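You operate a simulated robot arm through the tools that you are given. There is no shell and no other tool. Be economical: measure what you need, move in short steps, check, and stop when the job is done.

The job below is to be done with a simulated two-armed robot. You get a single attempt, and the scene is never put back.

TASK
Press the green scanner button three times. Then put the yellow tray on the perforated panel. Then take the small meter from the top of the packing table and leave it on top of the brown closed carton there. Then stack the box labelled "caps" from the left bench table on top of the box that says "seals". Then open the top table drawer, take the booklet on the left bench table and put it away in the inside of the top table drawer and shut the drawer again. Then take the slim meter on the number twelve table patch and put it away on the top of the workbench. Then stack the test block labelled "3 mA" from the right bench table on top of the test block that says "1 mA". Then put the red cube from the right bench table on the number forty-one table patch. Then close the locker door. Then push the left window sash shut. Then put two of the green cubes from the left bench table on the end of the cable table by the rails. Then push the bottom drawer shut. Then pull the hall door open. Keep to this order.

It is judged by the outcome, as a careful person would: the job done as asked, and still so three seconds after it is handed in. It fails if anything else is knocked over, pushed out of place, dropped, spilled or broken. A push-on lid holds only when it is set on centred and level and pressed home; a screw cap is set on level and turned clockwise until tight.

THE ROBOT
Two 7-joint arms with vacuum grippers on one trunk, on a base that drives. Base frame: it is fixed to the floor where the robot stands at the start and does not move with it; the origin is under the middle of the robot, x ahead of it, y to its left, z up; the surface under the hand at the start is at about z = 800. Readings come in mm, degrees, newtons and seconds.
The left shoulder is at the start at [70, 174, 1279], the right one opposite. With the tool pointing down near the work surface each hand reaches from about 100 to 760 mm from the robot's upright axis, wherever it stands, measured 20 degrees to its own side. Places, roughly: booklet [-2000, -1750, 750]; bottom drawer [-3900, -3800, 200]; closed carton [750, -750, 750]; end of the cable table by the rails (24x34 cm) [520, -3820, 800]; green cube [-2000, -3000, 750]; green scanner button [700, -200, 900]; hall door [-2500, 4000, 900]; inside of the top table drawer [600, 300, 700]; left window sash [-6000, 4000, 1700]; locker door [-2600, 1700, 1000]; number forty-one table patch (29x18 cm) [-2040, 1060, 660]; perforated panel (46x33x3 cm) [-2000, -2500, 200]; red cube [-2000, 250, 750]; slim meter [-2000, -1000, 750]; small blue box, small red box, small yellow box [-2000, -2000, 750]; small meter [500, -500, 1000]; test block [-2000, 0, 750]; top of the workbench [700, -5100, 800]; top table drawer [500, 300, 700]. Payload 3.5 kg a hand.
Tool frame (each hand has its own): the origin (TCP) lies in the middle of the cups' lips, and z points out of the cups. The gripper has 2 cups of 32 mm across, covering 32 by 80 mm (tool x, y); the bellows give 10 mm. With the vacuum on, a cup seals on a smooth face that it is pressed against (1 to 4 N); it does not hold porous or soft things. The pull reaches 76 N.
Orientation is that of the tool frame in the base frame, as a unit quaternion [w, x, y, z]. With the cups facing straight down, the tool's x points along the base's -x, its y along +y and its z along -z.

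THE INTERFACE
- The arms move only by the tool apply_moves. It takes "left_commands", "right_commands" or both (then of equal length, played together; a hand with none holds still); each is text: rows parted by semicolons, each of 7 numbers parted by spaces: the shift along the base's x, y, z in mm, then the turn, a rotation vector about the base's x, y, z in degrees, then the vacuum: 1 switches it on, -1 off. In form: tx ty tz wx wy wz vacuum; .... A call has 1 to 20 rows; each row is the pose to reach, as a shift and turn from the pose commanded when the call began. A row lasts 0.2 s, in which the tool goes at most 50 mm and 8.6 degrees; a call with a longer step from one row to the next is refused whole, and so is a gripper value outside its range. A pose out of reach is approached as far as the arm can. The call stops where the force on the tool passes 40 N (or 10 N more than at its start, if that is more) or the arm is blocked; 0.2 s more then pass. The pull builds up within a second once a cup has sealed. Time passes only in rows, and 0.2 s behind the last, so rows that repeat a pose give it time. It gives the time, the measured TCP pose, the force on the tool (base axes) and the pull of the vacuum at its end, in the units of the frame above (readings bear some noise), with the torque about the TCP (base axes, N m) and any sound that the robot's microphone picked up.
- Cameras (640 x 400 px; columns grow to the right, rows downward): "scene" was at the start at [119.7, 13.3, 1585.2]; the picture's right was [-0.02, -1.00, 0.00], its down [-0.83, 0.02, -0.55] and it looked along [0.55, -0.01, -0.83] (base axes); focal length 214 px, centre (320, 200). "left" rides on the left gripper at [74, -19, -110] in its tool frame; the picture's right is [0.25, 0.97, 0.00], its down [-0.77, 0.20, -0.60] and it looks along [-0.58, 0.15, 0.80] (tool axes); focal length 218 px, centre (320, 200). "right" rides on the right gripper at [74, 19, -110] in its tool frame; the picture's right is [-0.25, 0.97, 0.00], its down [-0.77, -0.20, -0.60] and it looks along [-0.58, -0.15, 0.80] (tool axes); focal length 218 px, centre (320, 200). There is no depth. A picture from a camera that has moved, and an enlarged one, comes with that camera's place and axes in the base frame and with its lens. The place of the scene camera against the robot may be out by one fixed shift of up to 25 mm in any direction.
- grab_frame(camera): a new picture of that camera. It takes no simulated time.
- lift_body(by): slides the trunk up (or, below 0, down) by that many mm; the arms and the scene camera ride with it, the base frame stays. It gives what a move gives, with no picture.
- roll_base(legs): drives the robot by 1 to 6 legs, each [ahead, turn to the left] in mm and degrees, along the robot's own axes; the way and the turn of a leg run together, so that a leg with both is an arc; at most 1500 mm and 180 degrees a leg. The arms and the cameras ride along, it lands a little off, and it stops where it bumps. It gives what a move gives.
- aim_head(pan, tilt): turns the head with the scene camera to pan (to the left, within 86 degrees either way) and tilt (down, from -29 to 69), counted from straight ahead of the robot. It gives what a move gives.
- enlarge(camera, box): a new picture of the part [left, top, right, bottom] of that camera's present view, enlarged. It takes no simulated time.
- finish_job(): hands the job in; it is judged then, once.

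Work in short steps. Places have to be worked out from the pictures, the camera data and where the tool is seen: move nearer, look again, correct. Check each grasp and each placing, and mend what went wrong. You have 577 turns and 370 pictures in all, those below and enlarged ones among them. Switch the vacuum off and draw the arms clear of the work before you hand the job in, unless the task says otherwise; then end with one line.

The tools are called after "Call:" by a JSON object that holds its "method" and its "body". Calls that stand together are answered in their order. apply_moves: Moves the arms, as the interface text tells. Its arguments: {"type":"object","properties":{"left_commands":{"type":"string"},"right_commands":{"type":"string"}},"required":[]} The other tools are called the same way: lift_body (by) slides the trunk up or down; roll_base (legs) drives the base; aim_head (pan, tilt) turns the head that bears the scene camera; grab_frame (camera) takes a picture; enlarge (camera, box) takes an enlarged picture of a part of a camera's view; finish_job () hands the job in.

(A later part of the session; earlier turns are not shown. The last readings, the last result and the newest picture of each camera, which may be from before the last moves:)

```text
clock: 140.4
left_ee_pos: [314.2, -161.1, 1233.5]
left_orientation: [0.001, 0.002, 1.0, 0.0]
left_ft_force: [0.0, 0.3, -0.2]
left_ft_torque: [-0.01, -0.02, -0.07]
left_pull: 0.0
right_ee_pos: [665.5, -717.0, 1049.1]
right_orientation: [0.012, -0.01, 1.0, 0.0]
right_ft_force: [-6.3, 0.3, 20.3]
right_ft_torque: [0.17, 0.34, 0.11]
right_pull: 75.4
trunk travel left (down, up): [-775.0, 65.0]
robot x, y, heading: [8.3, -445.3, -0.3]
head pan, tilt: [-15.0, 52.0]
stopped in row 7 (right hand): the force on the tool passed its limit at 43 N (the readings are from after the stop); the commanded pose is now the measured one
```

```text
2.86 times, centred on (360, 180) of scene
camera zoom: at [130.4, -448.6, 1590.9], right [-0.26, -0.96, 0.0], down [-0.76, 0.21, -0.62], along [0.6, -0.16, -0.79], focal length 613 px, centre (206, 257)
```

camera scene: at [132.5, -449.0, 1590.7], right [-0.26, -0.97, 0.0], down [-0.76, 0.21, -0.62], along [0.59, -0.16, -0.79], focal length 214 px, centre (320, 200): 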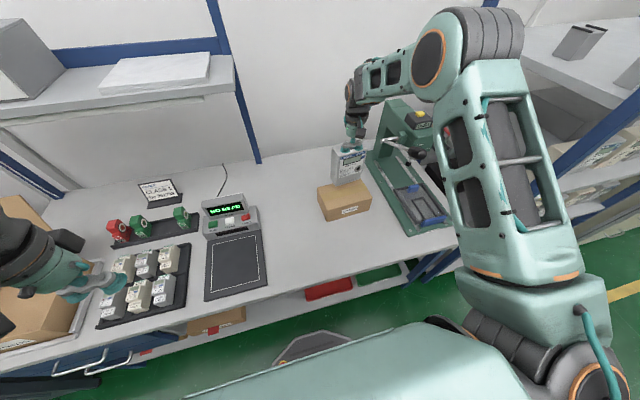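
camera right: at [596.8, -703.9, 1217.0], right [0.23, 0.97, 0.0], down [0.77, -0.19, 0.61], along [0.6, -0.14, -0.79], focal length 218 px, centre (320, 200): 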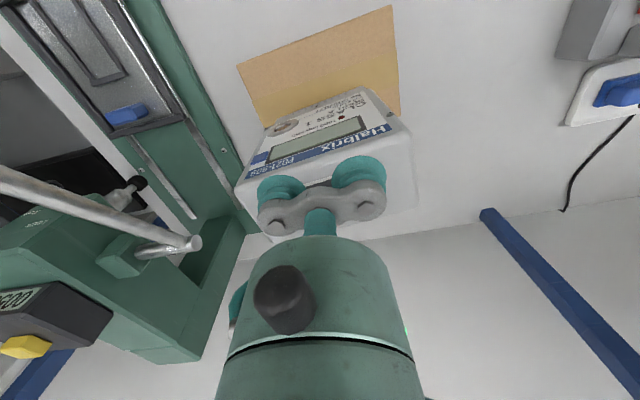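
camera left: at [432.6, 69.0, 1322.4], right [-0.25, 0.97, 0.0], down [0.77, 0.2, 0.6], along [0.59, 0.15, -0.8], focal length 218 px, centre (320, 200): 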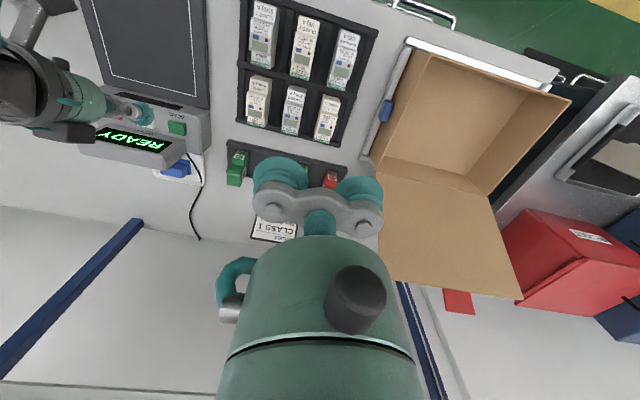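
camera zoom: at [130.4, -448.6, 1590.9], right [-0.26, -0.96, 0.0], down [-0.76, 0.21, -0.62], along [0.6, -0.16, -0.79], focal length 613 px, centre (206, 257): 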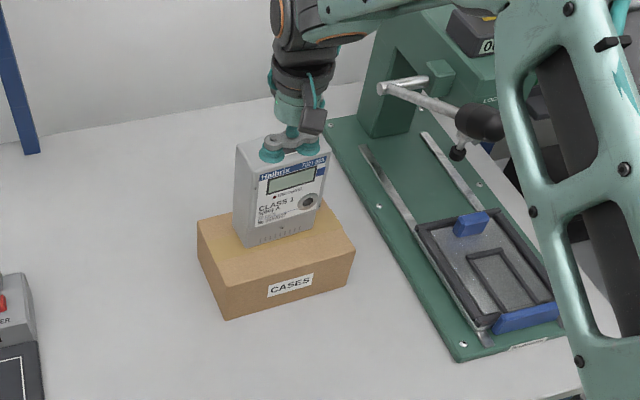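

The meter stands on the carton. I ease the load 2 mm, release, and rise.

Call:
{"method": "apply_moves", "body": {"right_commands": "0 0 2 0 0 0 1; 0 0 2 0 0 0 -1; 0 0 2 0 0 0 -1; 0 0 2 0 0 0 -1; 0 0 2 0 0 0 -1; 0 0 6 0 0 0 -1; 0 0 15 0 0 0 -1; 0 0 40 0 0 0 -1; 0 0 80 0 0 0 -1; 0 0 120 0 0 0 -1"}}

Call:
{"method": "enlarge", "body": {"camera": "scene", "box": [280, 110, 440, 250]}}

```text
clock: 142.6
left_ee_pos: [314.7, -162.3, 1233.1]
left_orientation: [0.0, 0.003, 1.0, -0.001]
left_ft_force: [0.1, -0.4, -0.3]
left_ft_torque: [0.03, 0.01, 0.01]
left_pull: 0.1
right_ee_pos: [662.8, -719.1, 1163.9]
right_orientation: [0.009, -0.01, 1.0, 0.0]
right_ft_force: [-0.4, 0.0, 0.7]
right_ft_torque: [-0.04, -0.01, 0.01]
right_pull: 0.0
trunk travel left (down, up): [-775.0, 65.0]
robot x, y, heading: [11.7, -444.5, -0.1]
head pan, tilt: [-15.0, 52.0]
```

```text
2.86 times, centred on (360, 180) of scene
camera zoom: at [131.5, -449.5, 1590.8], right [-0.26, -0.96, 0.0], down [-0.76, 0.21, -0.62], along [0.59, -0.16, -0.79], focal length 613 px, centre (206, 257)
```

zoom: 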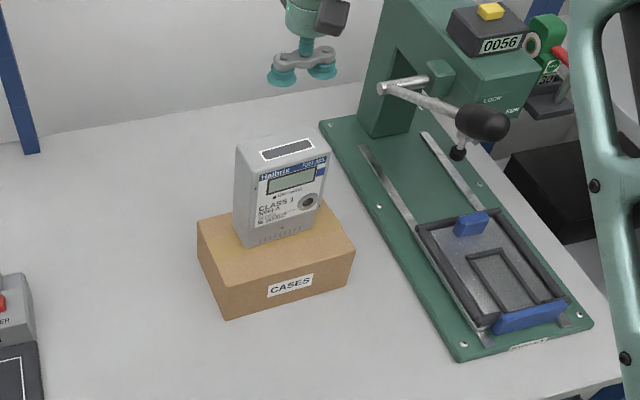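

Meter stands well on the carton. I pull the right hand in, back off and drive over to the left bench at about y=−2200.

Call:
{"method": "apply_moves", "body": {"right_commands": "-35 15 0 0 0 0 -1; -75 30 0 0 0 0 -1; -115 45 0 0 0 0 -1; -150 60 10 0 0 0 -1; -180 60 30 0 0 0 -1"}}

Call:
{"method": "roll_base", "body": {"legs": [[-720, 0], [0, -90], [1440, 0], [310, 0], [0, -90]]}}

Call:
{"method": "aim_head", "body": {"pan": 0, "tilt": 35}}

Call:
{"method": "grab_frame", "body": {"camera": "scene"}}

```text
clock: 143.8
left_ee_pos: [313.5, -162.2, 1234.9]
left_orientation: [0.001, 0.002, 1.0, 0.0]
left_ft_force: [-0.1, 0.2, 0.7]
left_ft_torque: [0.0, -0.01, 0.02]
left_pull: 0.0
right_ee_pos: [482.5, -656.1, 1199.9]
right_orientation: [0.012, -0.009, 1.0, 0.0]
right_ft_force: [-0.7, -0.1, 0.5]
right_ft_torque: [-0.01, -0.04, 0.05]
right_pull: 0.1
trunk travel left (down, up): [-775.0, 65.0]
robot x, y, heading: [9.5, -444.4, -0.1]
head pan, tilt: [-15.0, 52.0]
```

```text
clock: 163.8
left_ee_pos: [-1021.9, -2482.7, 1233.3]
left_orientation: [0.001, 1.0, -0.003, 0.001]
left_ft_force: [-0.6, 0.2, 1.6]
left_ft_torque: [-0.02, 0.03, 0.02]
left_pull: 0.1
right_ee_pos: [-1190.2, -1989.2, 1197.0]
right_orientation: [0.0, 1.0, 0.008, -0.009]
right_ft_force: [0.2, 0.1, -0.2]
right_ft_torque: [0.05, -0.01, 0.01]
right_pull: 0.0
trunk travel left (down, up): [-775.0, 65.0]
robot x, y, heading: [-718.3, -2200.1, 179.5]
head pan, tilt: [-15.0, 52.0]
```

```text
clock: 164.6
left_ee_pos: [-1021.8, -2482.6, 1233.7]
left_orientation: [0.001, 1.0, -0.005, 0.0]
left_ft_force: [0.8, -0.1, 0.2]
left_ft_torque: [-0.01, -0.04, 0.0]
left_pull: 0.0
right_ee_pos: [-1190.1, -1987.8, 1198.3]
right_orientation: [0.0, 1.0, 0.008, -0.009]
right_ft_force: [0.2, 0.4, 0.3]
right_ft_torque: [0.01, -0.03, -0.03]
right_pull: 0.1
trunk travel left (down, up): [-775.0, 65.0]
robot x, y, heading: [-718.1, -2201.3, 179.6]
head pan, tilt: [0.0, 35.0]
```

```text
310 pictures are left
camera scene: at [-856.3, -2184.7, 1615.0], right [0.01, 1.0, 0.0], down [0.57, 0.0, -0.82], along [-0.82, 0.01, -0.57], focal length 214 px, centre (320, 200)
```

scene: 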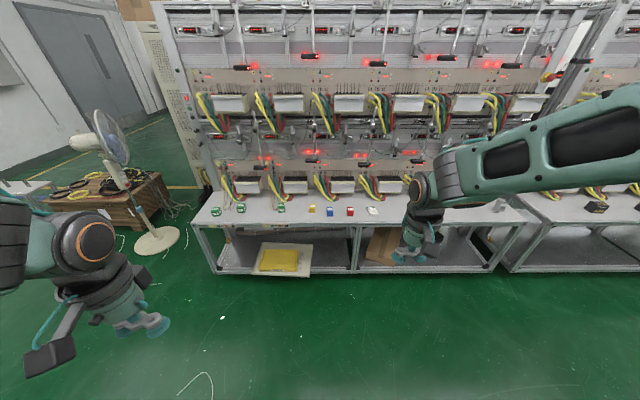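

I drive 450 mm closer and look at the boxes with the zoom.

Call:
{"method": "roll_base", "body": {"legs": [[450, 0]]}}

Call:
{"method": "aim_head", "body": {"pan": 0, "tilt": 45}}

Call:
{"method": "grab_frame", "body": {"camera": "scene"}}

Call:
{"method": "grab_frame", "body": {"camera": "right"}}

```text
clock: 167.2
left_ee_pos: [-1449.2, -2490.2, 1233.6]
left_orientation: [-0.001, 1.0, 0.006, 0.0]
left_ft_force: [0.0, 0.2, -0.3]
left_ft_torque: [0.03, 0.0, 0.02]
left_pull: 0.0
right_ee_pos: [-1625.4, -1999.9, 1197.7]
right_orientation: [0.0, 1.0, 0.017, -0.01]
right_ft_force: [0.4, 0.0, 0.3]
right_ft_torque: [0.0, 0.03, -0.01]
right_pull: 0.1
trunk travel left (down, up): [-775.0, 65.0]
robot x, y, heading: [-1144.8, -2199.7, -179.8]
head pan, tilt: [0.0, 35.0]
```

```text
clock: 168.0
left_ee_pos: [-1449.3, -2488.7, 1232.2]
left_orientation: [0.0, 1.0, 0.006, 0.001]
left_ft_force: [0.4, -1.0, -0.2]
left_ft_torque: [-0.04, 0.02, 0.03]
left_pull: 0.1
right_ee_pos: [-1626.9, -1999.9, 1197.3]
right_orientation: [0.0, 1.0, 0.017, -0.01]
right_ft_force: [-0.7, -0.3, -0.1]
right_ft_torque: [-0.01, 0.0, -0.01]
right_pull: 0.0
trunk travel left (down, up): [-775.0, 65.0]
robot x, y, heading: [-1147.0, -2201.7, -179.3]
head pan, tilt: [0.0, 45.0]
```

```text
309 pictures are left
camera scene: at [-1282.2, -2188.9, 1600.2], right [-0.01, 1.0, 0.0], down [0.71, 0.01, -0.71], along [-0.71, -0.01, -0.71], focal length 214 px, centre (320, 200)
```

scene: 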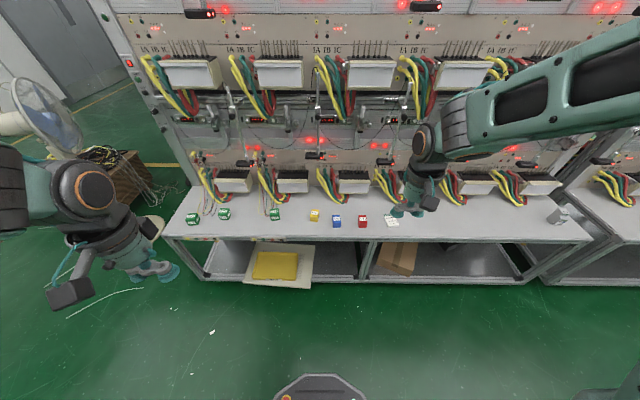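

```text
308 pictures are left
camera right: at [-1549.7, -2016.2, 1306.0], right [-0.22, -0.98, 0.0], down [-0.77, 0.17, 0.62], along [-0.6, 0.13, -0.79], focal length 218 px, centre (320, 200)
```

right: 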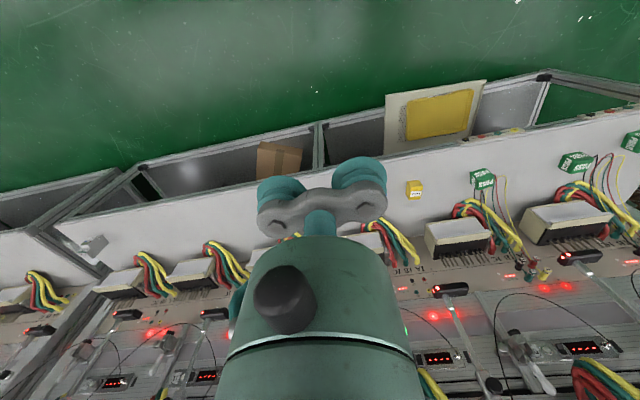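

Call:
{"method": "enlarge", "body": {"camera": "scene", "box": [290, 190, 410, 250]}}

Call:
{"method": "enlarge", "body": {"camera": "scene", "box": [170, 180, 300, 245]}}

```text
5.33 times, centred on (350, 220) of scene
camera zoom: at [-1282.2, -2188.9, 1600.2], right [-0.01, 1.0, 0.0], down [0.71, 0.01, -0.71], along [-0.71, -0.01, -0.71], focal length 1144 px, centre (160, 93)
```

zoom: 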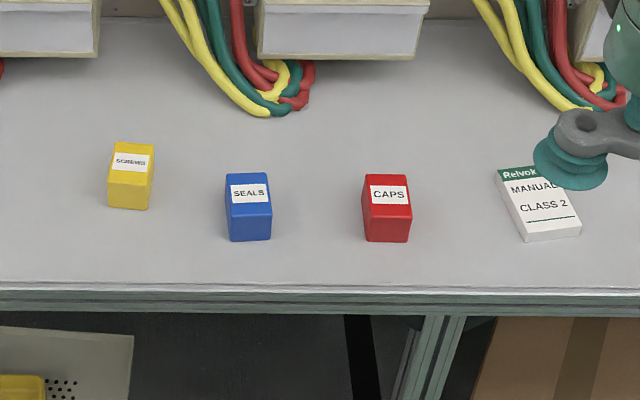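

```text
4.92 times, centred on (235, 212) of scene
camera zoom: at [-1282.2, -2188.9, 1600.2], right [-0.01, 1.0, 0.0], down [0.71, 0.01, -0.71], along [-0.71, -0.01, -0.71], focal length 1056 px, centre (738, 138)
```

zoom: 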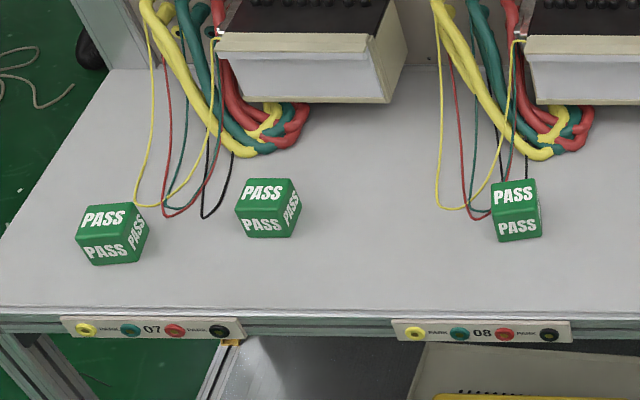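

Red = CAPS, blue = SEALS. Red top is about [−1956, −1975, 790], blue [−1955, −2101]. I drive 250 mm closer and then bring the right hand above the red box.

Call:
{"method": "roll_base", "body": {"legs": [[250, 0]]}}

Call:
{"method": "grab_frame", "body": {"camera": "right"}}

```text
clock: 169.8
left_ee_pos: [-1698.6, -2489.5, 1234.1]
left_orientation: [0.0, 1.0, 0.004, 0.0]
left_ft_force: [-0.1, -0.5, 0.6]
left_ft_torque: [-0.01, 0.0, 0.02]
left_pull: 0.1
right_ee_pos: [-1874.9, -2001.5, 1197.7]
right_orientation: [0.001, 1.0, 0.017, -0.011]
right_ft_force: [-0.5, -0.1, -0.2]
right_ft_torque: [0.04, 0.01, 0.02]
right_pull: 0.0
trunk travel left (down, up): [-775.0, 65.0]
robot x, y, heading: [-1397.8, -2209.0, -179.4]
head pan, tilt: [0.0, 45.0]
```

```text
305 pictures are left
camera right: at [-1798.6, -2017.8, 1306.7], right [-0.22, -0.98, 0.0], down [-0.76, 0.18, 0.62], along [-0.61, 0.13, -0.78], focal length 218 px, centre (320, 200)
```

right: 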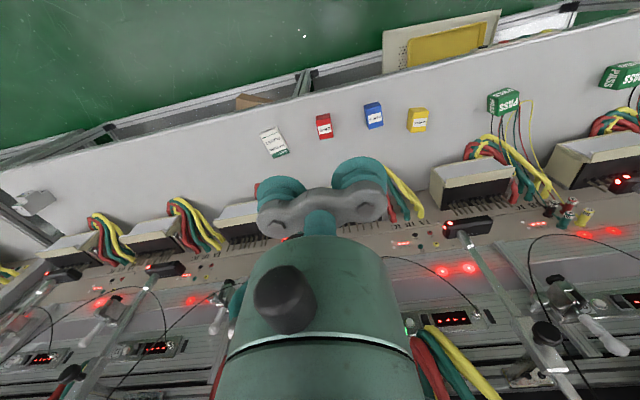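

Combining both cameras puts the red box top near [−2020, −1985, 706] (bench surface ≈660). I lower the trunk 120 mm and move the right hand above the red box.

Call:
{"method": "lift_body", "body": {"by": -120}}

Call:
{"method": "apply_moves", "body": {"right_commands": "-40 10 -20 0 0 0 -1; -80 20 -45 0 0 0 -1; -115 30 -75 0 0 0 -1; -145 38 -105 0 0 0 -1; -145 38 -150 0 0 0 -1; -145 38 -195 0 0 0 -1; -145 38 -235 0 0 0 -1; -145 38 -235 0 0 0 -1"}}

Call:
{"method": "grab_frame", "body": {"camera": "right"}}

Call:
{"method": "grab_frame", "body": {"camera": "scene"}}

```text
clock: 171.3
left_ee_pos: [-1699.5, -2492.1, 1112.5]
left_orientation: [0.0, 1.0, 0.004, 0.0]
left_ft_force: [0.4, -0.4, -0.3]
left_ft_torque: [-0.01, -0.03, -0.02]
left_pull: 0.0
right_ee_pos: [-1875.9, -2000.3, 1078.0]
right_orientation: [0.0, 1.0, 0.017, -0.01]
right_ft_force: [-0.1, 0.4, -0.7]
right_ft_torque: [-0.02, -0.01, 0.02]
right_pull: 0.1
trunk travel left (down, up): [-655.0, 185.0]
robot x, y, heading: [-1403.4, -2204.6, -179.4]
head pan, tilt: [0.0, 45.0]
```

```text
clock: 173.1
left_ee_pos: [-1700.2, -2491.2, 1113.1]
left_orientation: [0.0, 1.0, 0.004, 0.0]
left_ft_force: [0.2, 1.3, -0.2]
left_ft_torque: [0.01, -0.01, 0.03]
left_pull: 0.1
right_ee_pos: [-2021.7, -1961.8, 841.5]
right_orientation: [0.0, 1.0, 0.017, -0.01]
right_ft_force: [-0.2, 0.0, -0.3]
right_ft_torque: [0.02, 0.04, 0.0]
right_pull: 0.0
trunk travel left (down, up): [-655.0, 185.0]
robot x, y, heading: [-1400.9, -2204.9, -179.6]
head pan, tilt: [0.0, 45.0]
```

```text
304 pictures are left
camera right: at [-1944.6, -1979.1, 949.9], right [-0.22, -0.98, 0.0], down [-0.76, 0.18, 0.62], along [-0.61, 0.13, -0.78], focal length 218 px, centre (320, 200)
```

right: 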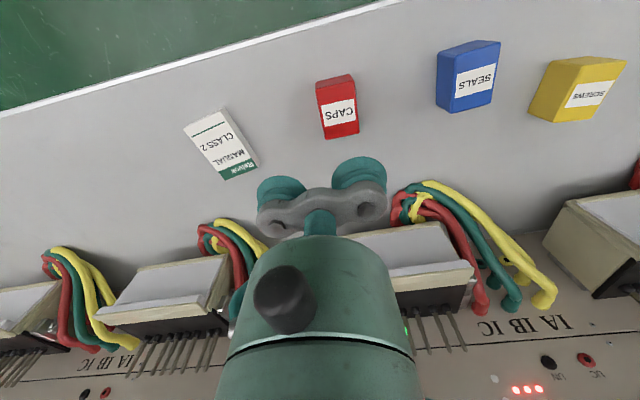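

```text
303 pictures are left
camera scene: at [-1531.9, -2191.7, 1480.4], right [-0.01, 1.0, 0.0], down [0.71, 0.01, -0.71], along [-0.71, -0.01, -0.71], focal length 214 px, centre (320, 200)
```

scene: 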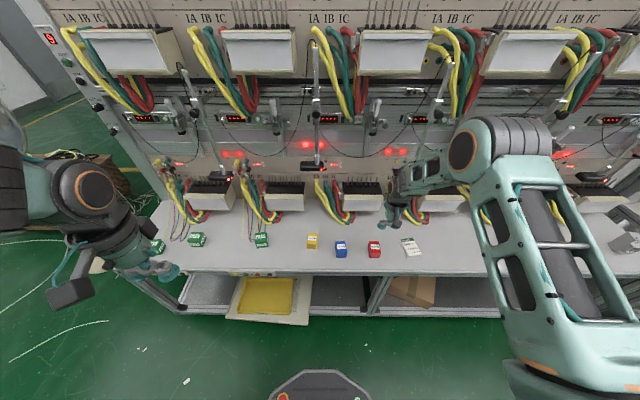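

I zoom both views on the boxes for exact positions.

Call:
{"method": "enlarge", "body": {"camera": "right", "box": [280, 20, 540, 160]}}

Call:
{"method": "enlarge", "body": {"camera": "scene", "box": [300, 215, 440, 290]}}

```text
2.46 times, centred on (410, 90) of right
camera zoom: at [-1944.6, -1979.1, 949.9], right [-0.22, -0.98, 0.0], down [-0.76, 0.18, 0.62], along [-0.61, 0.13, -0.78], focal length 537 px, centre (98, 471)
```

zoom: 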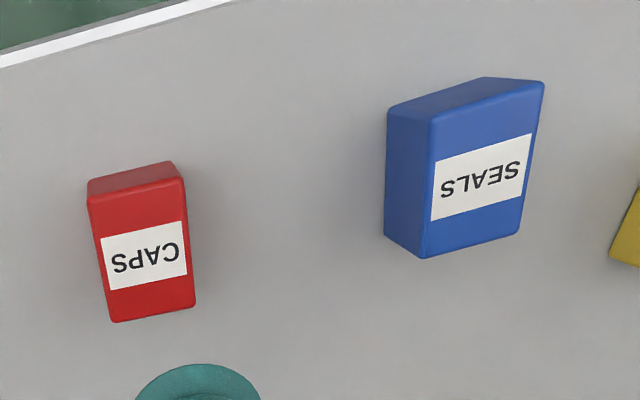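

```text
4.57 times, centred on (370, 252) of scene
camera zoom: at [-1531.9, -2191.7, 1480.4], right [-0.01, 1.0, 0.0], down [0.71, 0.01, -0.71], along [-0.71, -0.01, -0.71], focal length 980 px, centre (91, -40)
```

zoom: 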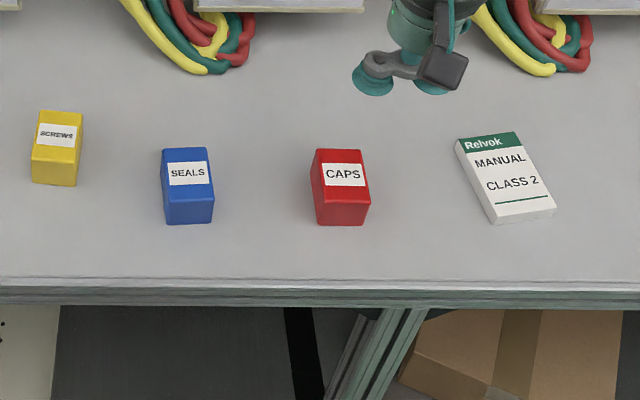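

Right-camera ray puts red's top centre at x≈−2014±6, y≈−1986. I come down to z≈780 and look again for a better fix.

Call:
{"method": "apply_moves", "body": {"right_commands": "4 0 -30 0 0 0 -1; 7 0 -60 0 0 0 -1; 7 0 -60 0 0 0 -1"}}

Call:
{"method": "grab_frame", "body": {"camera": "right"}}

Call:
{"method": "enlarge", "body": {"camera": "scene", "box": [340, 200, 440, 270]}}

```text
clock: 173.9
left_ee_pos: [-1701.1, -2490.8, 1112.9]
left_orientation: [0.001, 1.0, 0.004, 0.0]
left_ft_force: [-0.3, 0.2, 0.5]
left_ft_torque: [0.0, 0.01, -0.02]
left_pull: 0.0
right_ee_pos: [-2016.6, -1962.1, 781.8]
right_orientation: [0.0, 1.0, 0.017, -0.011]
right_ft_force: [0.3, -0.4, -0.4]
right_ft_torque: [-0.02, -0.02, 0.0]
right_pull: 0.1
trunk travel left (down, up): [-655.0, 185.0]
robot x, y, heading: [-1400.3, -2204.9, -179.4]
head pan, tilt: [0.0, 45.0]
```

```text
300 pictures are left
camera right: at [-1938.6, -1980.2, 889.6], right [-0.22, -0.98, 0.0], down [-0.76, 0.18, 0.62], along [-0.61, 0.13, -0.78], focal length 218 px, centre (320, 200)
```

right: 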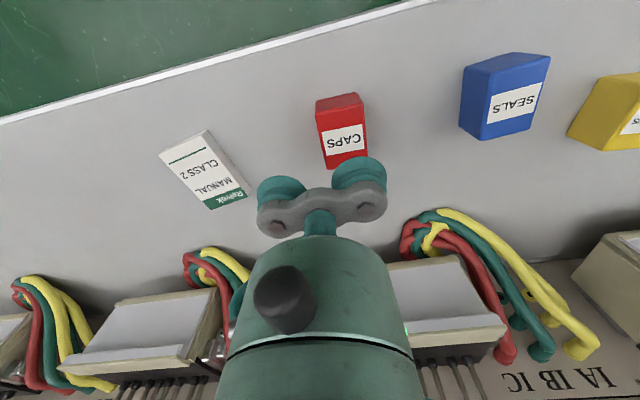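

```text
5.71 times, centred on (390, 235) of scene
camera zoom: at [-1532.5, -2191.4, 1480.3], right [-0.01, 1.0, 0.0], down [0.71, 0.01, -0.71], along [-0.71, -0.01, -0.71], focal length 1226 px, centre (-80, 0)
```

zoom: 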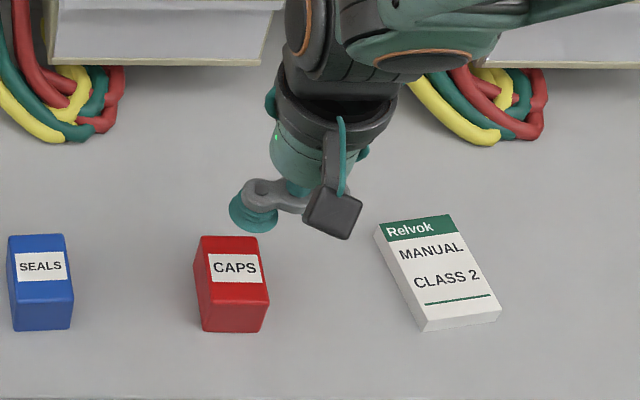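

Parallax gives red's top centre [−2020, −1984, 707]. I level the tool (−1.2° about y), put the −y cup over it and descend with vacuum on.

Call:
{"method": "apply_moves", "body": {"right_commands": "-4 2 -25 0 -1.2 0 1; -4 2 -50 0 -1.2 0 1; -4 2 -62 0 -1.2 0 1; -4 2 -68 0 -1.2 0 1; -4 2 -72 0 -1.2 0 1; -4 2 -75 0 -1.2 0 1; -4 2 -78 0 -1.2 0 1; -4 2 -78 0 -1.2 0 1; -4 2 -78 0 -1.2 0 1"}}

Call:
{"method": "enlarge", "body": {"camera": "right", "box": [220, 90, 440, 230]}}

```text
clock: 175.9
left_ee_pos: [-1701.3, -2491.5, 1113.1]
left_orientation: [0.0, 1.0, 0.004, 0.0]
left_ft_force: [-0.5, -0.2, -0.2]
left_ft_torque: [0.01, 0.0, -0.01]
left_pull: 0.0
right_ee_pos: [-2018.8, -1960.5, 704.0]
right_orientation: [0.001, 1.0, 0.017, 0.002]
right_ft_force: [-0.6, 0.0, 0.8]
right_ft_torque: [-0.92, -0.02, 0.01]
right_pull: 37.4
trunk travel left (down, up): [-655.0, 185.0]
robot x, y, heading: [-1401.0, -2203.4, -179.3]
head pan, tilt: [0.0, 45.0]
```

```text
2.86 times, centred on (330, 160) of right
camera zoom: at [-1944.9, -1978.0, 814.7], right [-0.22, -0.98, 0.0], down [-0.78, 0.18, 0.6], along [-0.59, 0.13, -0.8], focal length 624 px, centre (291, 314)
```

zoom: 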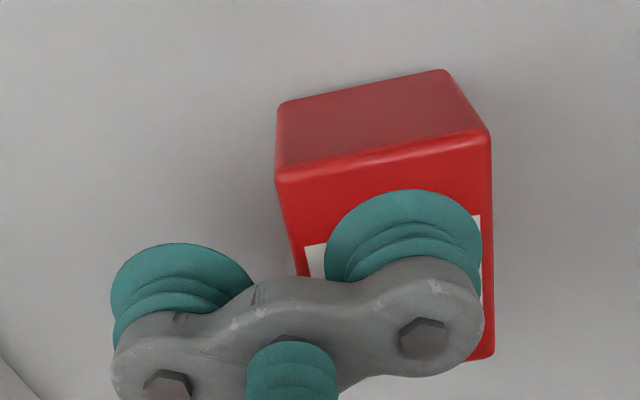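

One cup sealed (37 N) near the centre of the red box. I lift 100 mm and carry it over the blue box (centre ≈[−2021, −2123]), turning +5°.

Call:
{"method": "apply_moves", "body": {"right_commands": "0 0 10 0 0 0 1; 0 0 40 0 0 0 1; 0 0 75 0 0 0 1; 0 0 100 0 0 0 1; -1 -40 100 0 0 1.5 1; -2 -80 100 0 0 3 1; -3 -115 100 0 0 4 1; -4 -140 100 0 0 5 1; -4 -140 100 0 0 5 1"}}

Call:
{"method": "grab_frame", "body": {"camera": "right"}}

Call:
{"method": "enlarge", "body": {"camera": "scene", "box": [290, 190, 410, 270]}}

```text
clock: 177.9
left_ee_pos: [-1701.1, -2491.3, 1112.7]
left_orientation: [0.0, 1.0, 0.004, -0.001]
left_ft_force: [0.5, 0.8, -0.7]
left_ft_torque: [0.0, -0.03, 0.02]
left_pull: 0.0
right_ee_pos: [-2022.3, -2098.9, 804.1]
right_orientation: [-0.001, 0.998, 0.059, 0.0]
right_ft_force: [0.2, 0.6, -0.2]
right_ft_torque: [-0.9, -0.12, 0.01]
right_pull: 37.9
trunk travel left (down, up): [-655.0, 185.0]
robot x, y, heading: [-1399.1, -2201.2, -179.5]
head pan, tilt: [0.0, 45.0]
```

```text
297 pictures are left
camera right: at [-1947.2, -2109.1, 913.7], right [-0.14, -0.99, 0.0], down [-0.79, 0.11, 0.6], along [-0.6, 0.08, -0.8], focal length 218 px, centre (320, 200)
```

right: 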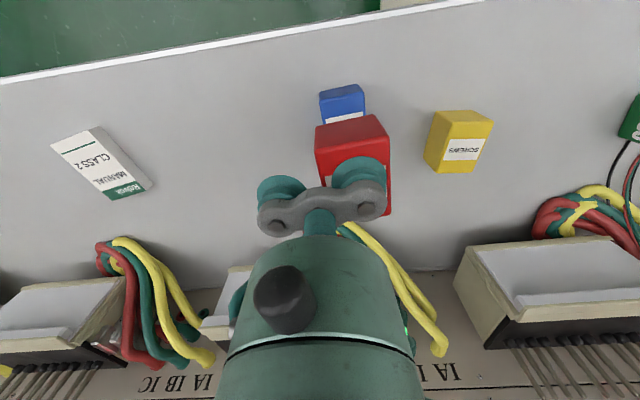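

```text
5.00 times, centred on (350, 230) of scene
camera zoom: at [-1532.8, -2190.5, 1480.3], right [-0.01, 1.0, 0.0], down [0.71, 0.01, -0.71], along [-0.71, -0.01, -0.71], focal length 1072 px, centre (170, 50)
```

zoom: 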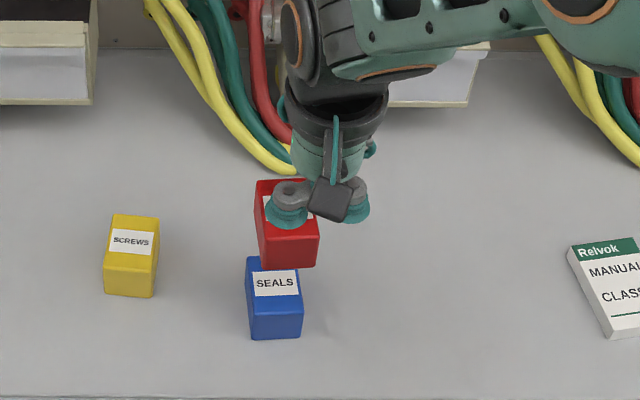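

I zoom the right camera to verify the alignment against the blue box.

Call:
{"method": "enlarge", "body": {"camera": "right", "box": [280, 70, 420, 160]}}

```text
4.44 times, centred on (350, 115) of right
camera zoom: at [-1947.2, -2109.1, 913.7], right [-0.14, -0.99, 0.0], down [-0.79, 0.11, 0.6], along [-0.6, 0.08, -0.8], focal length 970 px, centre (187, 578)
```

zoom: 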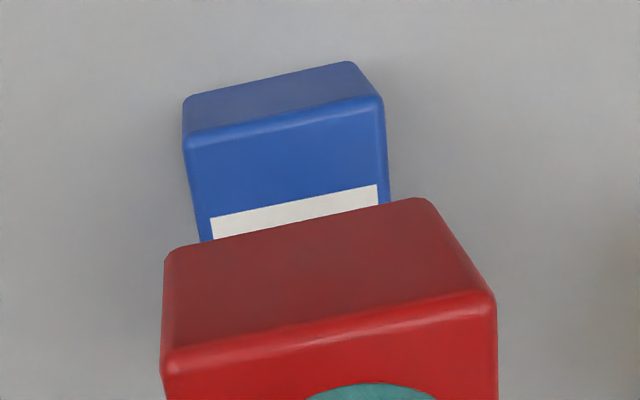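

Red is off by about (−2, +3) mm and 2.5°; I correct that and lower onto the blue box in small steps.

Call:
{"method": "apply_moves", "body": {"right_commands": "3 -3 -15 0 0 -2.5 1; 3 -3 -30 0 0 -2.5 1; 3 -3 -38 0 0 -2.5 1; 3 -3 -42 0 0 -2.5 1; 3 -3 -45 0 0 -2.5 1; 3 -3 -48 0 0 -2.5 1; 3 -3 -48 0 0 -2.5 1"}}

Call:
{"method": "enlarge", "body": {"camera": "scene", "box": [290, 190, 410, 270]}}

Call:
{"method": "enlarge", "body": {"camera": "right", "box": [280, 70, 420, 160]}}

```text
clock: 179.5
left_ee_pos: [-1700.8, -2491.8, 1113.0]
left_orientation: [0.0, 1.0, 0.005, 0.0]
left_ft_force: [0.8, -0.6, -0.2]
left_ft_torque: [-0.04, -0.01, 0.0]
left_pull: 0.1
right_ee_pos: [-2019.9, -2103.2, 756.5]
right_orientation: [0.0, 0.999, 0.039, 0.001]
right_ft_force: [0.3, -0.9, -0.2]
right_ft_torque: [-0.84, -0.09, -0.01]
right_pull: 37.8
trunk travel left (down, up): [-655.0, 185.0]
robot x, y, heading: [-1400.2, -2202.5, -179.2]
head pan, tilt: [0.0, 45.0]
```

```text
5.00 times, centred on (350, 230) of scene
camera zoom: at [-1532.9, -2191.3, 1480.3], right [-0.01, 1.0, 0.0], down [0.71, 0.01, -0.71], along [-0.71, -0.01, -0.71], focal length 1072 px, centre (170, 50)
```

zoom: 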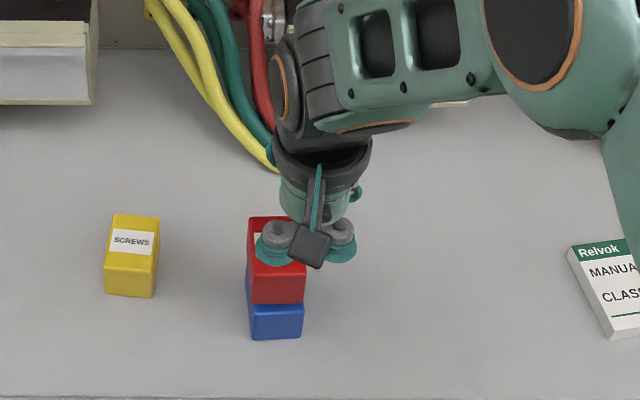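

```text
4.44 times, centred on (350, 115) of right
camera zoom: at [-1945.3, -2117.6, 866.5], right [-0.18, -0.98, 0.0], down [-0.78, 0.14, 0.6], along [-0.59, 0.11, -0.8], focal length 970 px, centre (187, 578)
```

zoom: 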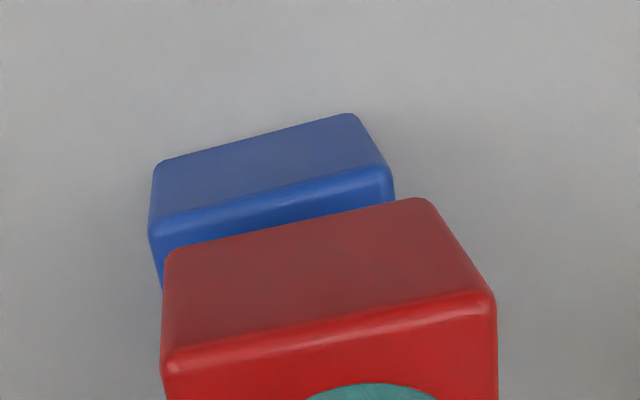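

Nearly in contact; I nudge (+3, +2) mm and lower in 2 mm steps to contact.

Call:
{"method": "apply_moves", "body": {"right_commands": "3 2 0 0 0 0 1; 3 2 -2 0 0 0 1; 3 2 -4 0 0 0 1; 3 2 -6 0 0 0 1; 3 2 -8 0 0 0 1; 3 2 -8 0 0 0 1"}}

```text
clock: 180.9
left_ee_pos: [-1700.3, -2492.7, 1113.2]
left_orientation: [0.001, 1.0, 0.004, 0.0]
left_ft_force: [-0.3, -0.8, 0.6]
left_ft_torque: [-0.01, 0.0, -0.01]
left_pull: 0.1
right_ee_pos: [-2016.9, -2101.7, 748.9]
right_orientation: [0.0, 0.999, 0.037, 0.001]
right_ft_force: [0.6, 0.5, -0.5]
right_ft_torque: [-0.88, -0.09, -0.01]
right_pull: 38.1
trunk travel left (down, up): [-655.0, 185.0]
robot x, y, heading: [-1401.6, -2205.2, -179.4]
head pan, tilt: [0.0, 45.0]
```

No contact force yet; continue down in 2 mm steps.

Call:
{"method": "apply_moves", "body": {"right_commands": "0 0 -2 0 0 0 1; 0 0 -4 0 0 0 1; 0 0 -6 0 0 0 1; 0 0 -6 0 0 0 1"}}

Call:
{"method": "enlarge", "body": {"camera": "scene", "box": [290, 190, 410, 270]}}

```text
clock: 181.9
left_ee_pos: [-1700.0, -2491.2, 1113.2]
left_orientation: [0.0, 1.0, 0.004, 0.0]
left_ft_force: [0.9, 0.1, 0.4]
left_ft_torque: [0.02, 0.02, 0.01]
left_pull: 0.0
right_ee_pos: [-2016.5, -2101.9, 744.1]
right_orientation: [-0.001, 0.999, 0.038, 0.001]
right_ft_force: [-0.7, -2.0, 6.8]
right_ft_torque: [-1.11, -0.05, -0.02]
right_pull: 37.8
trunk travel left (down, up): [-655.0, 185.0]
robot x, y, heading: [-1400.4, -2206.6, -179.4]
head pan, tilt: [0.0, 45.0]
```

```text
5.00 times, centred on (350, 230) of scene
camera zoom: at [-1532.0, -2191.7, 1480.5], right [-0.01, 1.0, 0.0], down [0.71, 0.01, -0.71], along [-0.71, -0.01, -0.71], focal length 1072 px, centre (170, 50)
```

zoom: 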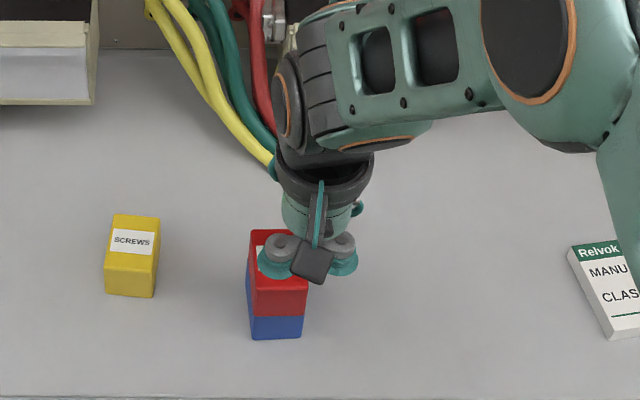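

Contact (7 N). I release and rise.

Call:
{"method": "apply_moves", "body": {"right_commands": "0 0 1 0 0 0 -1; 0 0 1 0 0 0 -1; 0 0 1 0 0 0 -1; 0 0 1 0 0 0 -1; 0 0 1 0 0 0 -1; 0 0 4 0 0 0 -1; 0 0 10 0 0 0 -1; 0 0 40 0 0 0 -1; 20 0 85 0 0 0 -1; 40 0 125 0 0 0 -1"}}

Call:
{"method": "enlarge", "body": {"camera": "scene", "box": [290, 190, 450, 290]}}

Call:
{"method": "grab_frame", "body": {"camera": "right"}}

```text
clock: 184.1
left_ee_pos: [-1698.8, -2491.4, 1114.4]
left_orientation: [0.0, 1.0, 0.004, 0.0]
left_ft_force: [0.4, -0.1, 0.0]
left_ft_torque: [0.02, -0.01, 0.03]
left_pull: 0.0
right_ee_pos: [-1975.3, -2104.5, 869.9]
right_orientation: [0.0, 0.999, 0.039, 0.0]
right_ft_force: [1.0, -0.2, -0.1]
right_ft_torque: [-0.02, 0.02, -0.01]
right_pull: 0.1
trunk travel left (down, up): [-655.0, 185.0]
robot x, y, heading: [-1396.9, -2202.6, -179.3]
head pan, tilt: [0.0, 45.0]
```

```text
4.00 times, centred on (370, 240) of scene
camera zoom: at [-1531.3, -2191.6, 1480.3], right [-0.01, 1.0, 0.0], down [0.71, 0.01, -0.71], along [-0.71, -0.01, -0.71], focal length 858 px, centre (120, 40)
```

zoom: 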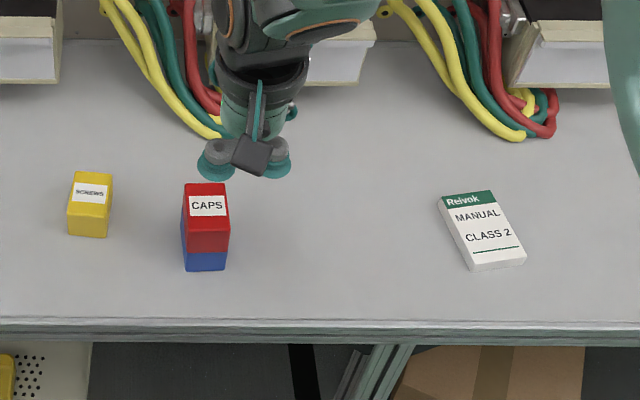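

```text
290 pictures are left
camera right: at [-1900.0, -2118.4, 980.3], right [-0.18, -0.98, 0.0], down [-0.78, 0.14, 0.6], along [-0.59, 0.11, -0.8], focal length 218 px, centre (320, 200)
```

right: 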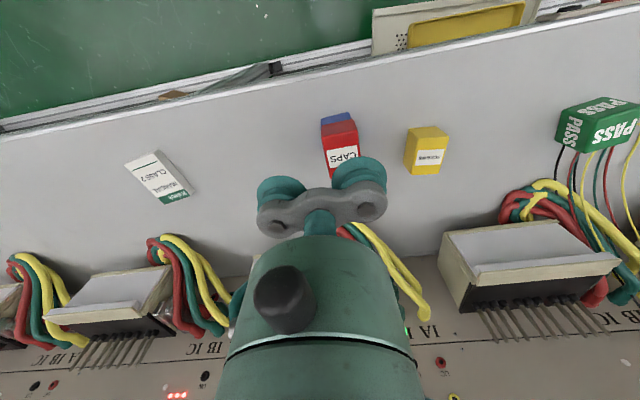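

CAPS sits neatly on SEALS. Next the drawer: I raise the right hand, back off and drive to the packing table in front of the drawers.

Call:
{"method": "apply_moves", "body": {"right_commands": "35 0 30 0 0 0 -1; 70 0 60 0 0 0 -1; 105 0 90 0 0 0 -1; 140 0 120 0 0 0 -1"}}

Call:
{"method": "roll_base", "body": {"legs": [[-640, 0], [0, -90], [1200, 0], [1120, 0], [0, -90]]}}

Call:
{"method": "aim_head", "body": {"pan": 10, "tilt": 35}}

Call:
{"method": "grab_frame", "body": {"camera": "scene"}}

```text
clock: 185.1
left_ee_pos: [-1698.3, -2490.3, 1114.0]
left_orientation: [0.0, 1.0, 0.005, -0.002]
left_ft_force: [0.4, 0.7, -0.1]
left_ft_torque: [-0.01, 0.01, -0.03]
left_pull: 0.2
right_ee_pos: [-1834.5, -2102.3, 989.0]
right_orientation: [0.0, 0.999, 0.038, 0.001]
right_ft_force: [0.2, 0.4, -0.3]
right_ft_torque: [0.01, 0.02, 0.0]
right_pull: 0.1
trunk travel left (down, up): [-655.0, 185.0]
robot x, y, heading: [-1397.8, -2204.8, -179.4]
head pan, tilt: [0.0, 45.0]
```

```text
clock: 207.6
left_ee_pos: [-344.8, 408.3, 1112.5]
left_orientation: [0.001, 0.036, 0.999, 0.0]
left_ft_force: [0.3, -0.1, 1.1]
left_ft_torque: [-0.01, -0.01, 0.01]
left_pull: 0.0
right_ee_pos: [-238.5, 10.3, 987.4]
right_orientation: [-0.001, 0.001, 1.0, 0.0]
right_ft_force: [-0.5, 0.8, 0.6]
right_ft_torque: [0.0, 0.01, 0.0]
right_pull: 0.1
trunk travel left (down, up): [-655.0, 185.0]
robot x, y, heading: [-668.6, 147.8, -4.0]
head pan, tilt: [0.0, 45.0]
```

```text
clock: 208.3
left_ee_pos: [-343.9, 407.2, 1113.6]
left_orientation: [0.0, 0.036, 0.999, 0.001]
left_ft_force: [0.1, 0.2, -0.8]
left_ft_torque: [0.02, 0.01, 0.01]
left_pull: 0.1
right_ee_pos: [-238.9, 9.5, 988.2]
right_orientation: [-0.001, 0.003, 1.0, 0.0]
right_ft_force: [-0.1, 0.7, -0.4]
right_ft_torque: [-0.01, 0.02, 0.02]
right_pull: 0.0
trunk travel left (down, up): [-655.0, 185.0]
robot x, y, heading: [-663.6, 143.7, -4.1]
head pan, tilt: [10.0, 35.0]
```

```text
289 pictures are left
camera scene: at [-530.2, 166.9, 1495.0], right [0.1, -0.99, 0.0], down [-0.57, -0.06, -0.82], along [0.81, 0.09, -0.57], focal length 214 px, centre (320, 200)
```

scene: 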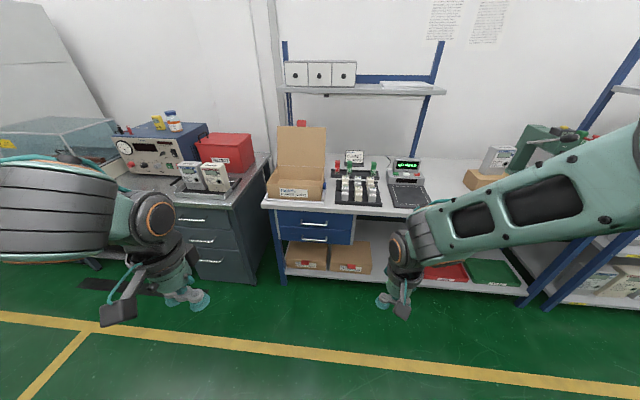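

I zoom on the drawer fronts.

Call:
{"method": "roll_base", "body": {"legs": [[0, 4]]}}

Call:
{"method": "enlarge", "body": {"camera": "scene", "box": [270, 180, 410, 280]}}

```text
clock: 209.1
left_ee_pos: [-363.0, 429.1, 1113.9]
left_orientation: [0.0, 0.001, 1.0, 0.0]
left_ft_force: [0.7, 0.0, 0.4]
left_ft_torque: [-0.02, 0.0, -0.01]
left_pull: 0.1
right_ee_pos: [-229.7, 39.3, 988.3]
right_orientation: [-0.002, -0.033, 0.999, 0.001]
right_ft_force: [0.4, 0.3, 0.8]
right_ft_torque: [0.04, 0.04, 0.02]
right_pull: 0.1
trunk travel left (down, up): [-655.0, 185.0]
robot x, y, heading: [-668.2, 144.2, 0.1]
head pan, tilt: [10.0, 35.0]
```

```text
4.00 times, centred on (340, 230) of scene
camera zoom: at [-530.5, 175.3, 1495.0], right [0.17, -0.98, 0.0], down [-0.57, -0.1, -0.82], along [0.81, 0.14, -0.57], focal length 858 px, centre (240, 80)
```

zoom: 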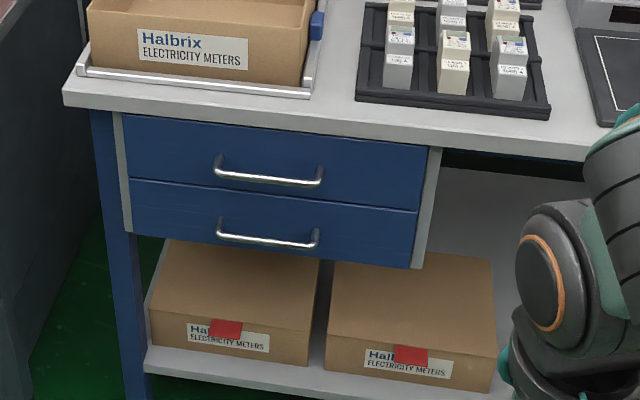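

Top drawer front spans about y 65–485, z 655–770, with the handle at y 200–347. I'll seal the left hand's cups on the free face left of the handle, tool pointing forward. I turn the left tool horizontal here in free space.

Call:
{"method": "apply_moves", "body": {"left_commands": "20 0 -20 0 -8.2 0 -1; 40 0 -40 0 -16.4 0 -1; 60 0 -60 0 -24.6 0 -1; 80 0 -80 0 -32.8 0 -1; 100 0 -105 0 -41 0 -1; 120 0 -130 0 -49.2 0 -1; 140 0 -160 0 -57.4 0 -1; 160 0 -190 0 -65.6 0 -1; 180 0 -220 0 -73.8 0 -1; 200 0 -250 0 -82 0 -1; 220 0 -280 0 -90 0 -1; 240 0 -310 0 -90 0 -1; 240 0 -340 0 -90 0 -1"}}

Call:
{"method": "grab_frame", "body": {"camera": "left"}}

Call:
{"method": "grab_frame", "body": {"camera": "scene"}}

```text
clock: 212.1
left_ee_pos: [-13.8, 431.9, 991.0]
left_orientation: [0.835, 0.001, 0.551, 0.0]
left_ft_force: [-0.3, 0.6, 0.2]
left_ft_torque: [0.03, 0.03, -0.08]
left_pull: 0.1
left hand out of reach, approached as far as the arm can: row 1, 2, 3, 4, 5, 6, 7, 8, 9, 10, 11
right_ee_pos: [-233.3, 44.6, 989.7]
right_orientation: [-0.001, -0.034, 0.999, -0.002]
right_ft_force: [-0.5, 0.5, 0.0]
right_ft_torque: [-0.02, -0.02, 0.0]
right_pull: 0.1
trunk travel left (down, up): [-655.0, 185.0]
robot x, y, heading: [-666.8, 143.9, 0.2]
head pan, tilt: [10.0, 35.0]
stopped in row 13 (left hand): the arm was blocked; the commanded pose is now the measured one
```

```text
287 pictures are left
camera left: at [-87.8, 413.4, 880.1], right [0.1, 0.97, -0.23], down [-0.86, 0.2, 0.47], along [0.5, 0.15, 0.85], focal length 218 px, centre (320, 200)
```

left: 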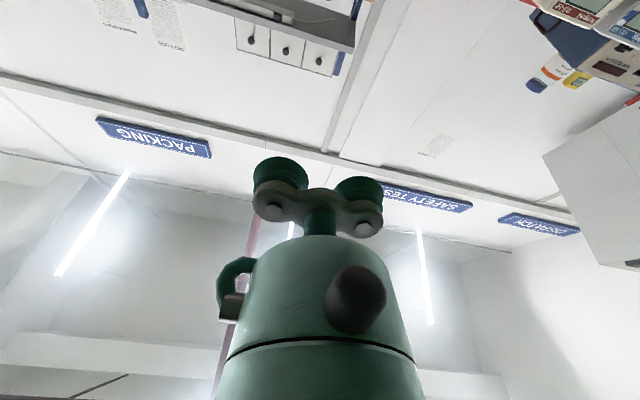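

```text
286 pictures are left
camera scene: at [-535.5, 183.2, 1495.7], right [0.18, -0.98, 0.01], down [-0.56, -0.1, -0.82], along [0.81, 0.14, -0.57], focal length 214 px, centre (320, 200)
```

scene: 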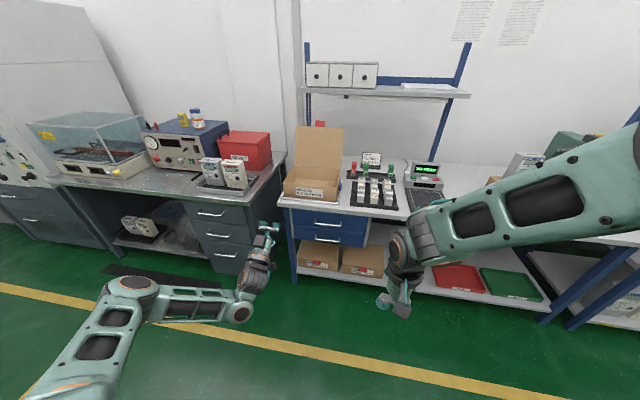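

The left tool overshot and points 23° upward. I rotate it back down 23° while lowering.

Call:
{"method": "apply_moves", "body": {"left_commands": "-10 0 -30 0 7.7 0 -1; -20 0 -60 0 15.4 0 -1; -30 0 -90 0 23.1 0 -1; -40 0 -130 0 23.1 0 -1; -40 0 -170 0 23.1 0 -1; -40 0 -170 0 23.1 0 -1"}}

Call:
{"method": "grab_frame", "body": {"camera": "left"}}

Call:
{"method": "grab_frame", "body": {"camera": "scene"}}

```text
clock: 213.5
left_ee_pos: [-51.2, 426.3, 815.9]
left_orientation: [0.706, 0.004, 0.708, 0.0]
left_ft_force: [-0.8, 0.2, -0.7]
left_ft_torque: [0.0, -0.03, -0.01]
left_pull: 0.1
right_ee_pos: [-230.4, 39.9, 987.9]
right_orientation: [-0.001, -0.034, 0.999, 0.0]
right_ft_force: [-0.6, 0.5, 0.0]
right_ft_torque: [-0.03, 0.0, 0.01]
right_pull: 0.1
trunk travel left (down, up): [-655.0, 185.0]
robot x, y, heading: [-668.9, 147.1, -0.1]
head pan, tilt: [10.0, 35.0]
```

```text
285 pictures are left
camera left: at [-162.3, 408.7, 743.4], right [0.0, 0.97, -0.25], down [-0.6, 0.2, 0.77], along [0.8, 0.15, 0.58], focal length 218 px, centre (320, 200)
```

left: 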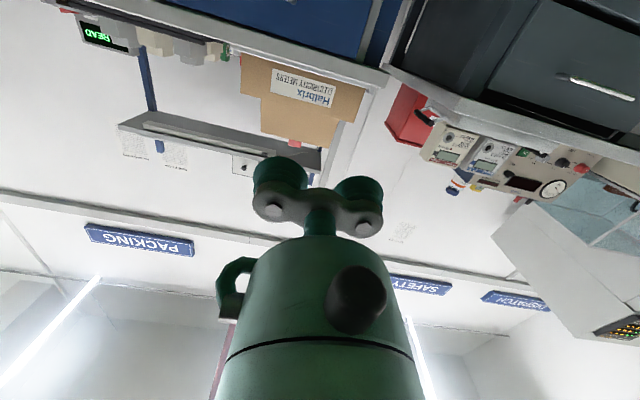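

```text
284 pictures are left
camera scene: at [-531.3, 176.8, 1495.2], right [0.17, -0.98, 0.0], down [-0.56, -0.1, -0.82], along [0.81, 0.14, -0.57], focal length 214 px, centre (320, 200)
```

scene: 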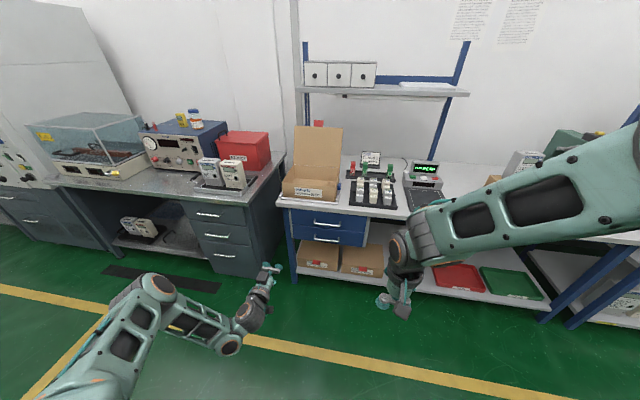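

Tool is now horizontal facing the drawers. I lower the trunk 104 mm to bring the cups to z≈712 and drive 340 mm ahead.

Call:
{"method": "lift_body", "body": {"by": -104}}

Call:
{"method": "roll_base", "body": {"legs": [[340, 0]]}}

Call:
{"method": "grab_frame", "body": {"camera": "left"}}

Call:
{"method": "grab_frame", "body": {"camera": "scene"}}

Call:
{"method": "grab_frame", "body": {"camera": "right"}}

```text
clock: 214.9
left_ee_pos: [-50.9, 427.2, 712.8]
left_orientation: [0.707, 0.002, 0.707, 0.001]
left_ft_force: [-0.1, -0.1, -0.3]
left_ft_torque: [0.03, 0.04, 0.02]
left_pull: 0.1
right_ee_pos: [-230.9, 40.9, 883.6]
right_orientation: [-0.001, -0.033, 0.999, -0.001]
right_ft_force: [0.5, 0.3, -0.5]
right_ft_torque: [0.0, 0.01, 0.02]
right_pull: 0.1
trunk travel left (down, up): [-551.0, 289.0]
robot x, y, heading: [-667.8, 145.9, 0.0]
head pan, tilt: [10.0, 35.0]
```

```text
clock: 217.1
left_ee_pos: [279.0, 428.5, 712.1]
left_orientation: [0.706, 0.003, 0.708, 0.0]
left_ft_force: [0.5, 0.5, -0.6]
left_ft_torque: [0.0, 0.0, 0.03]
left_pull: 0.2
right_ee_pos: [101.5, 41.3, 884.3]
right_orientation: [-0.001, -0.034, 0.999, 0.0]
right_ft_force: [-0.7, -0.4, 0.2]
right_ft_torque: [-0.04, 0.01, 0.02]
right_pull: 0.0
trunk travel left (down, up): [-551.0, 289.0]
robot x, y, heading: [-335.6, 149.2, 0.2]
head pan, tilt: [10.0, 35.0]
```

```text
283 pictures are left
camera left: at [168.5, 410.0, 639.1], right [0.0, 0.97, -0.25], down [-0.6, 0.2, 0.77], along [0.8, 0.15, 0.58], focal length 218 px, centre (320, 200)
```

left: 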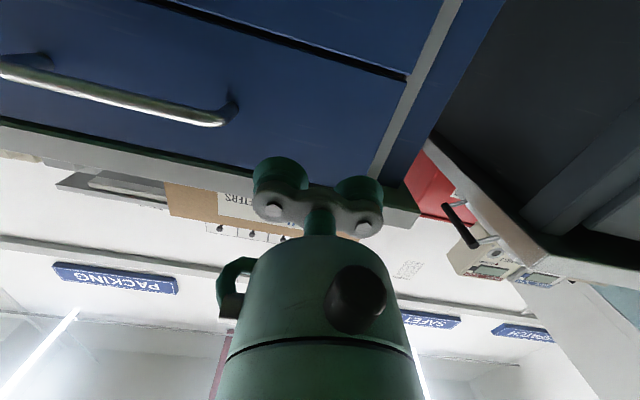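

```text
282 pictures are left
camera scene: at [-199.2, 177.2, 1391.0], right [0.18, -0.98, 0.0], down [-0.57, -0.1, -0.82], along [0.81, 0.14, -0.57], focal length 214 px, centre (320, 200)
```

scene: 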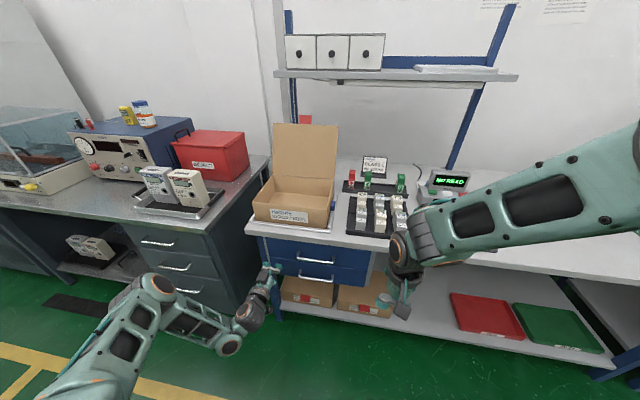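

```text
281 pictures are left
camera right: at [27.2, 55.1, 993.6], right [0.19, 0.98, 0.0], down [0.78, -0.15, 0.6], along [0.59, -0.11, -0.8], focal length 218 px, centre (320, 200)
```

right: 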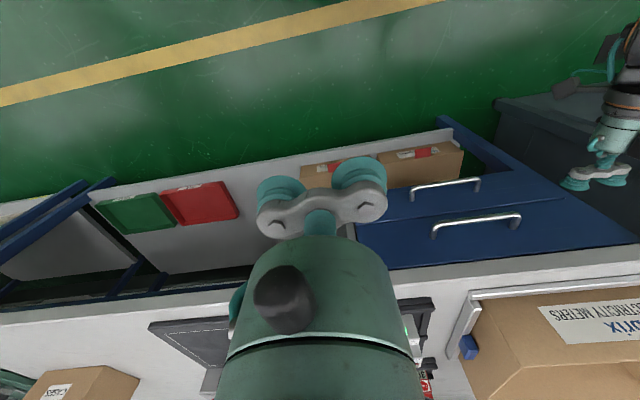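

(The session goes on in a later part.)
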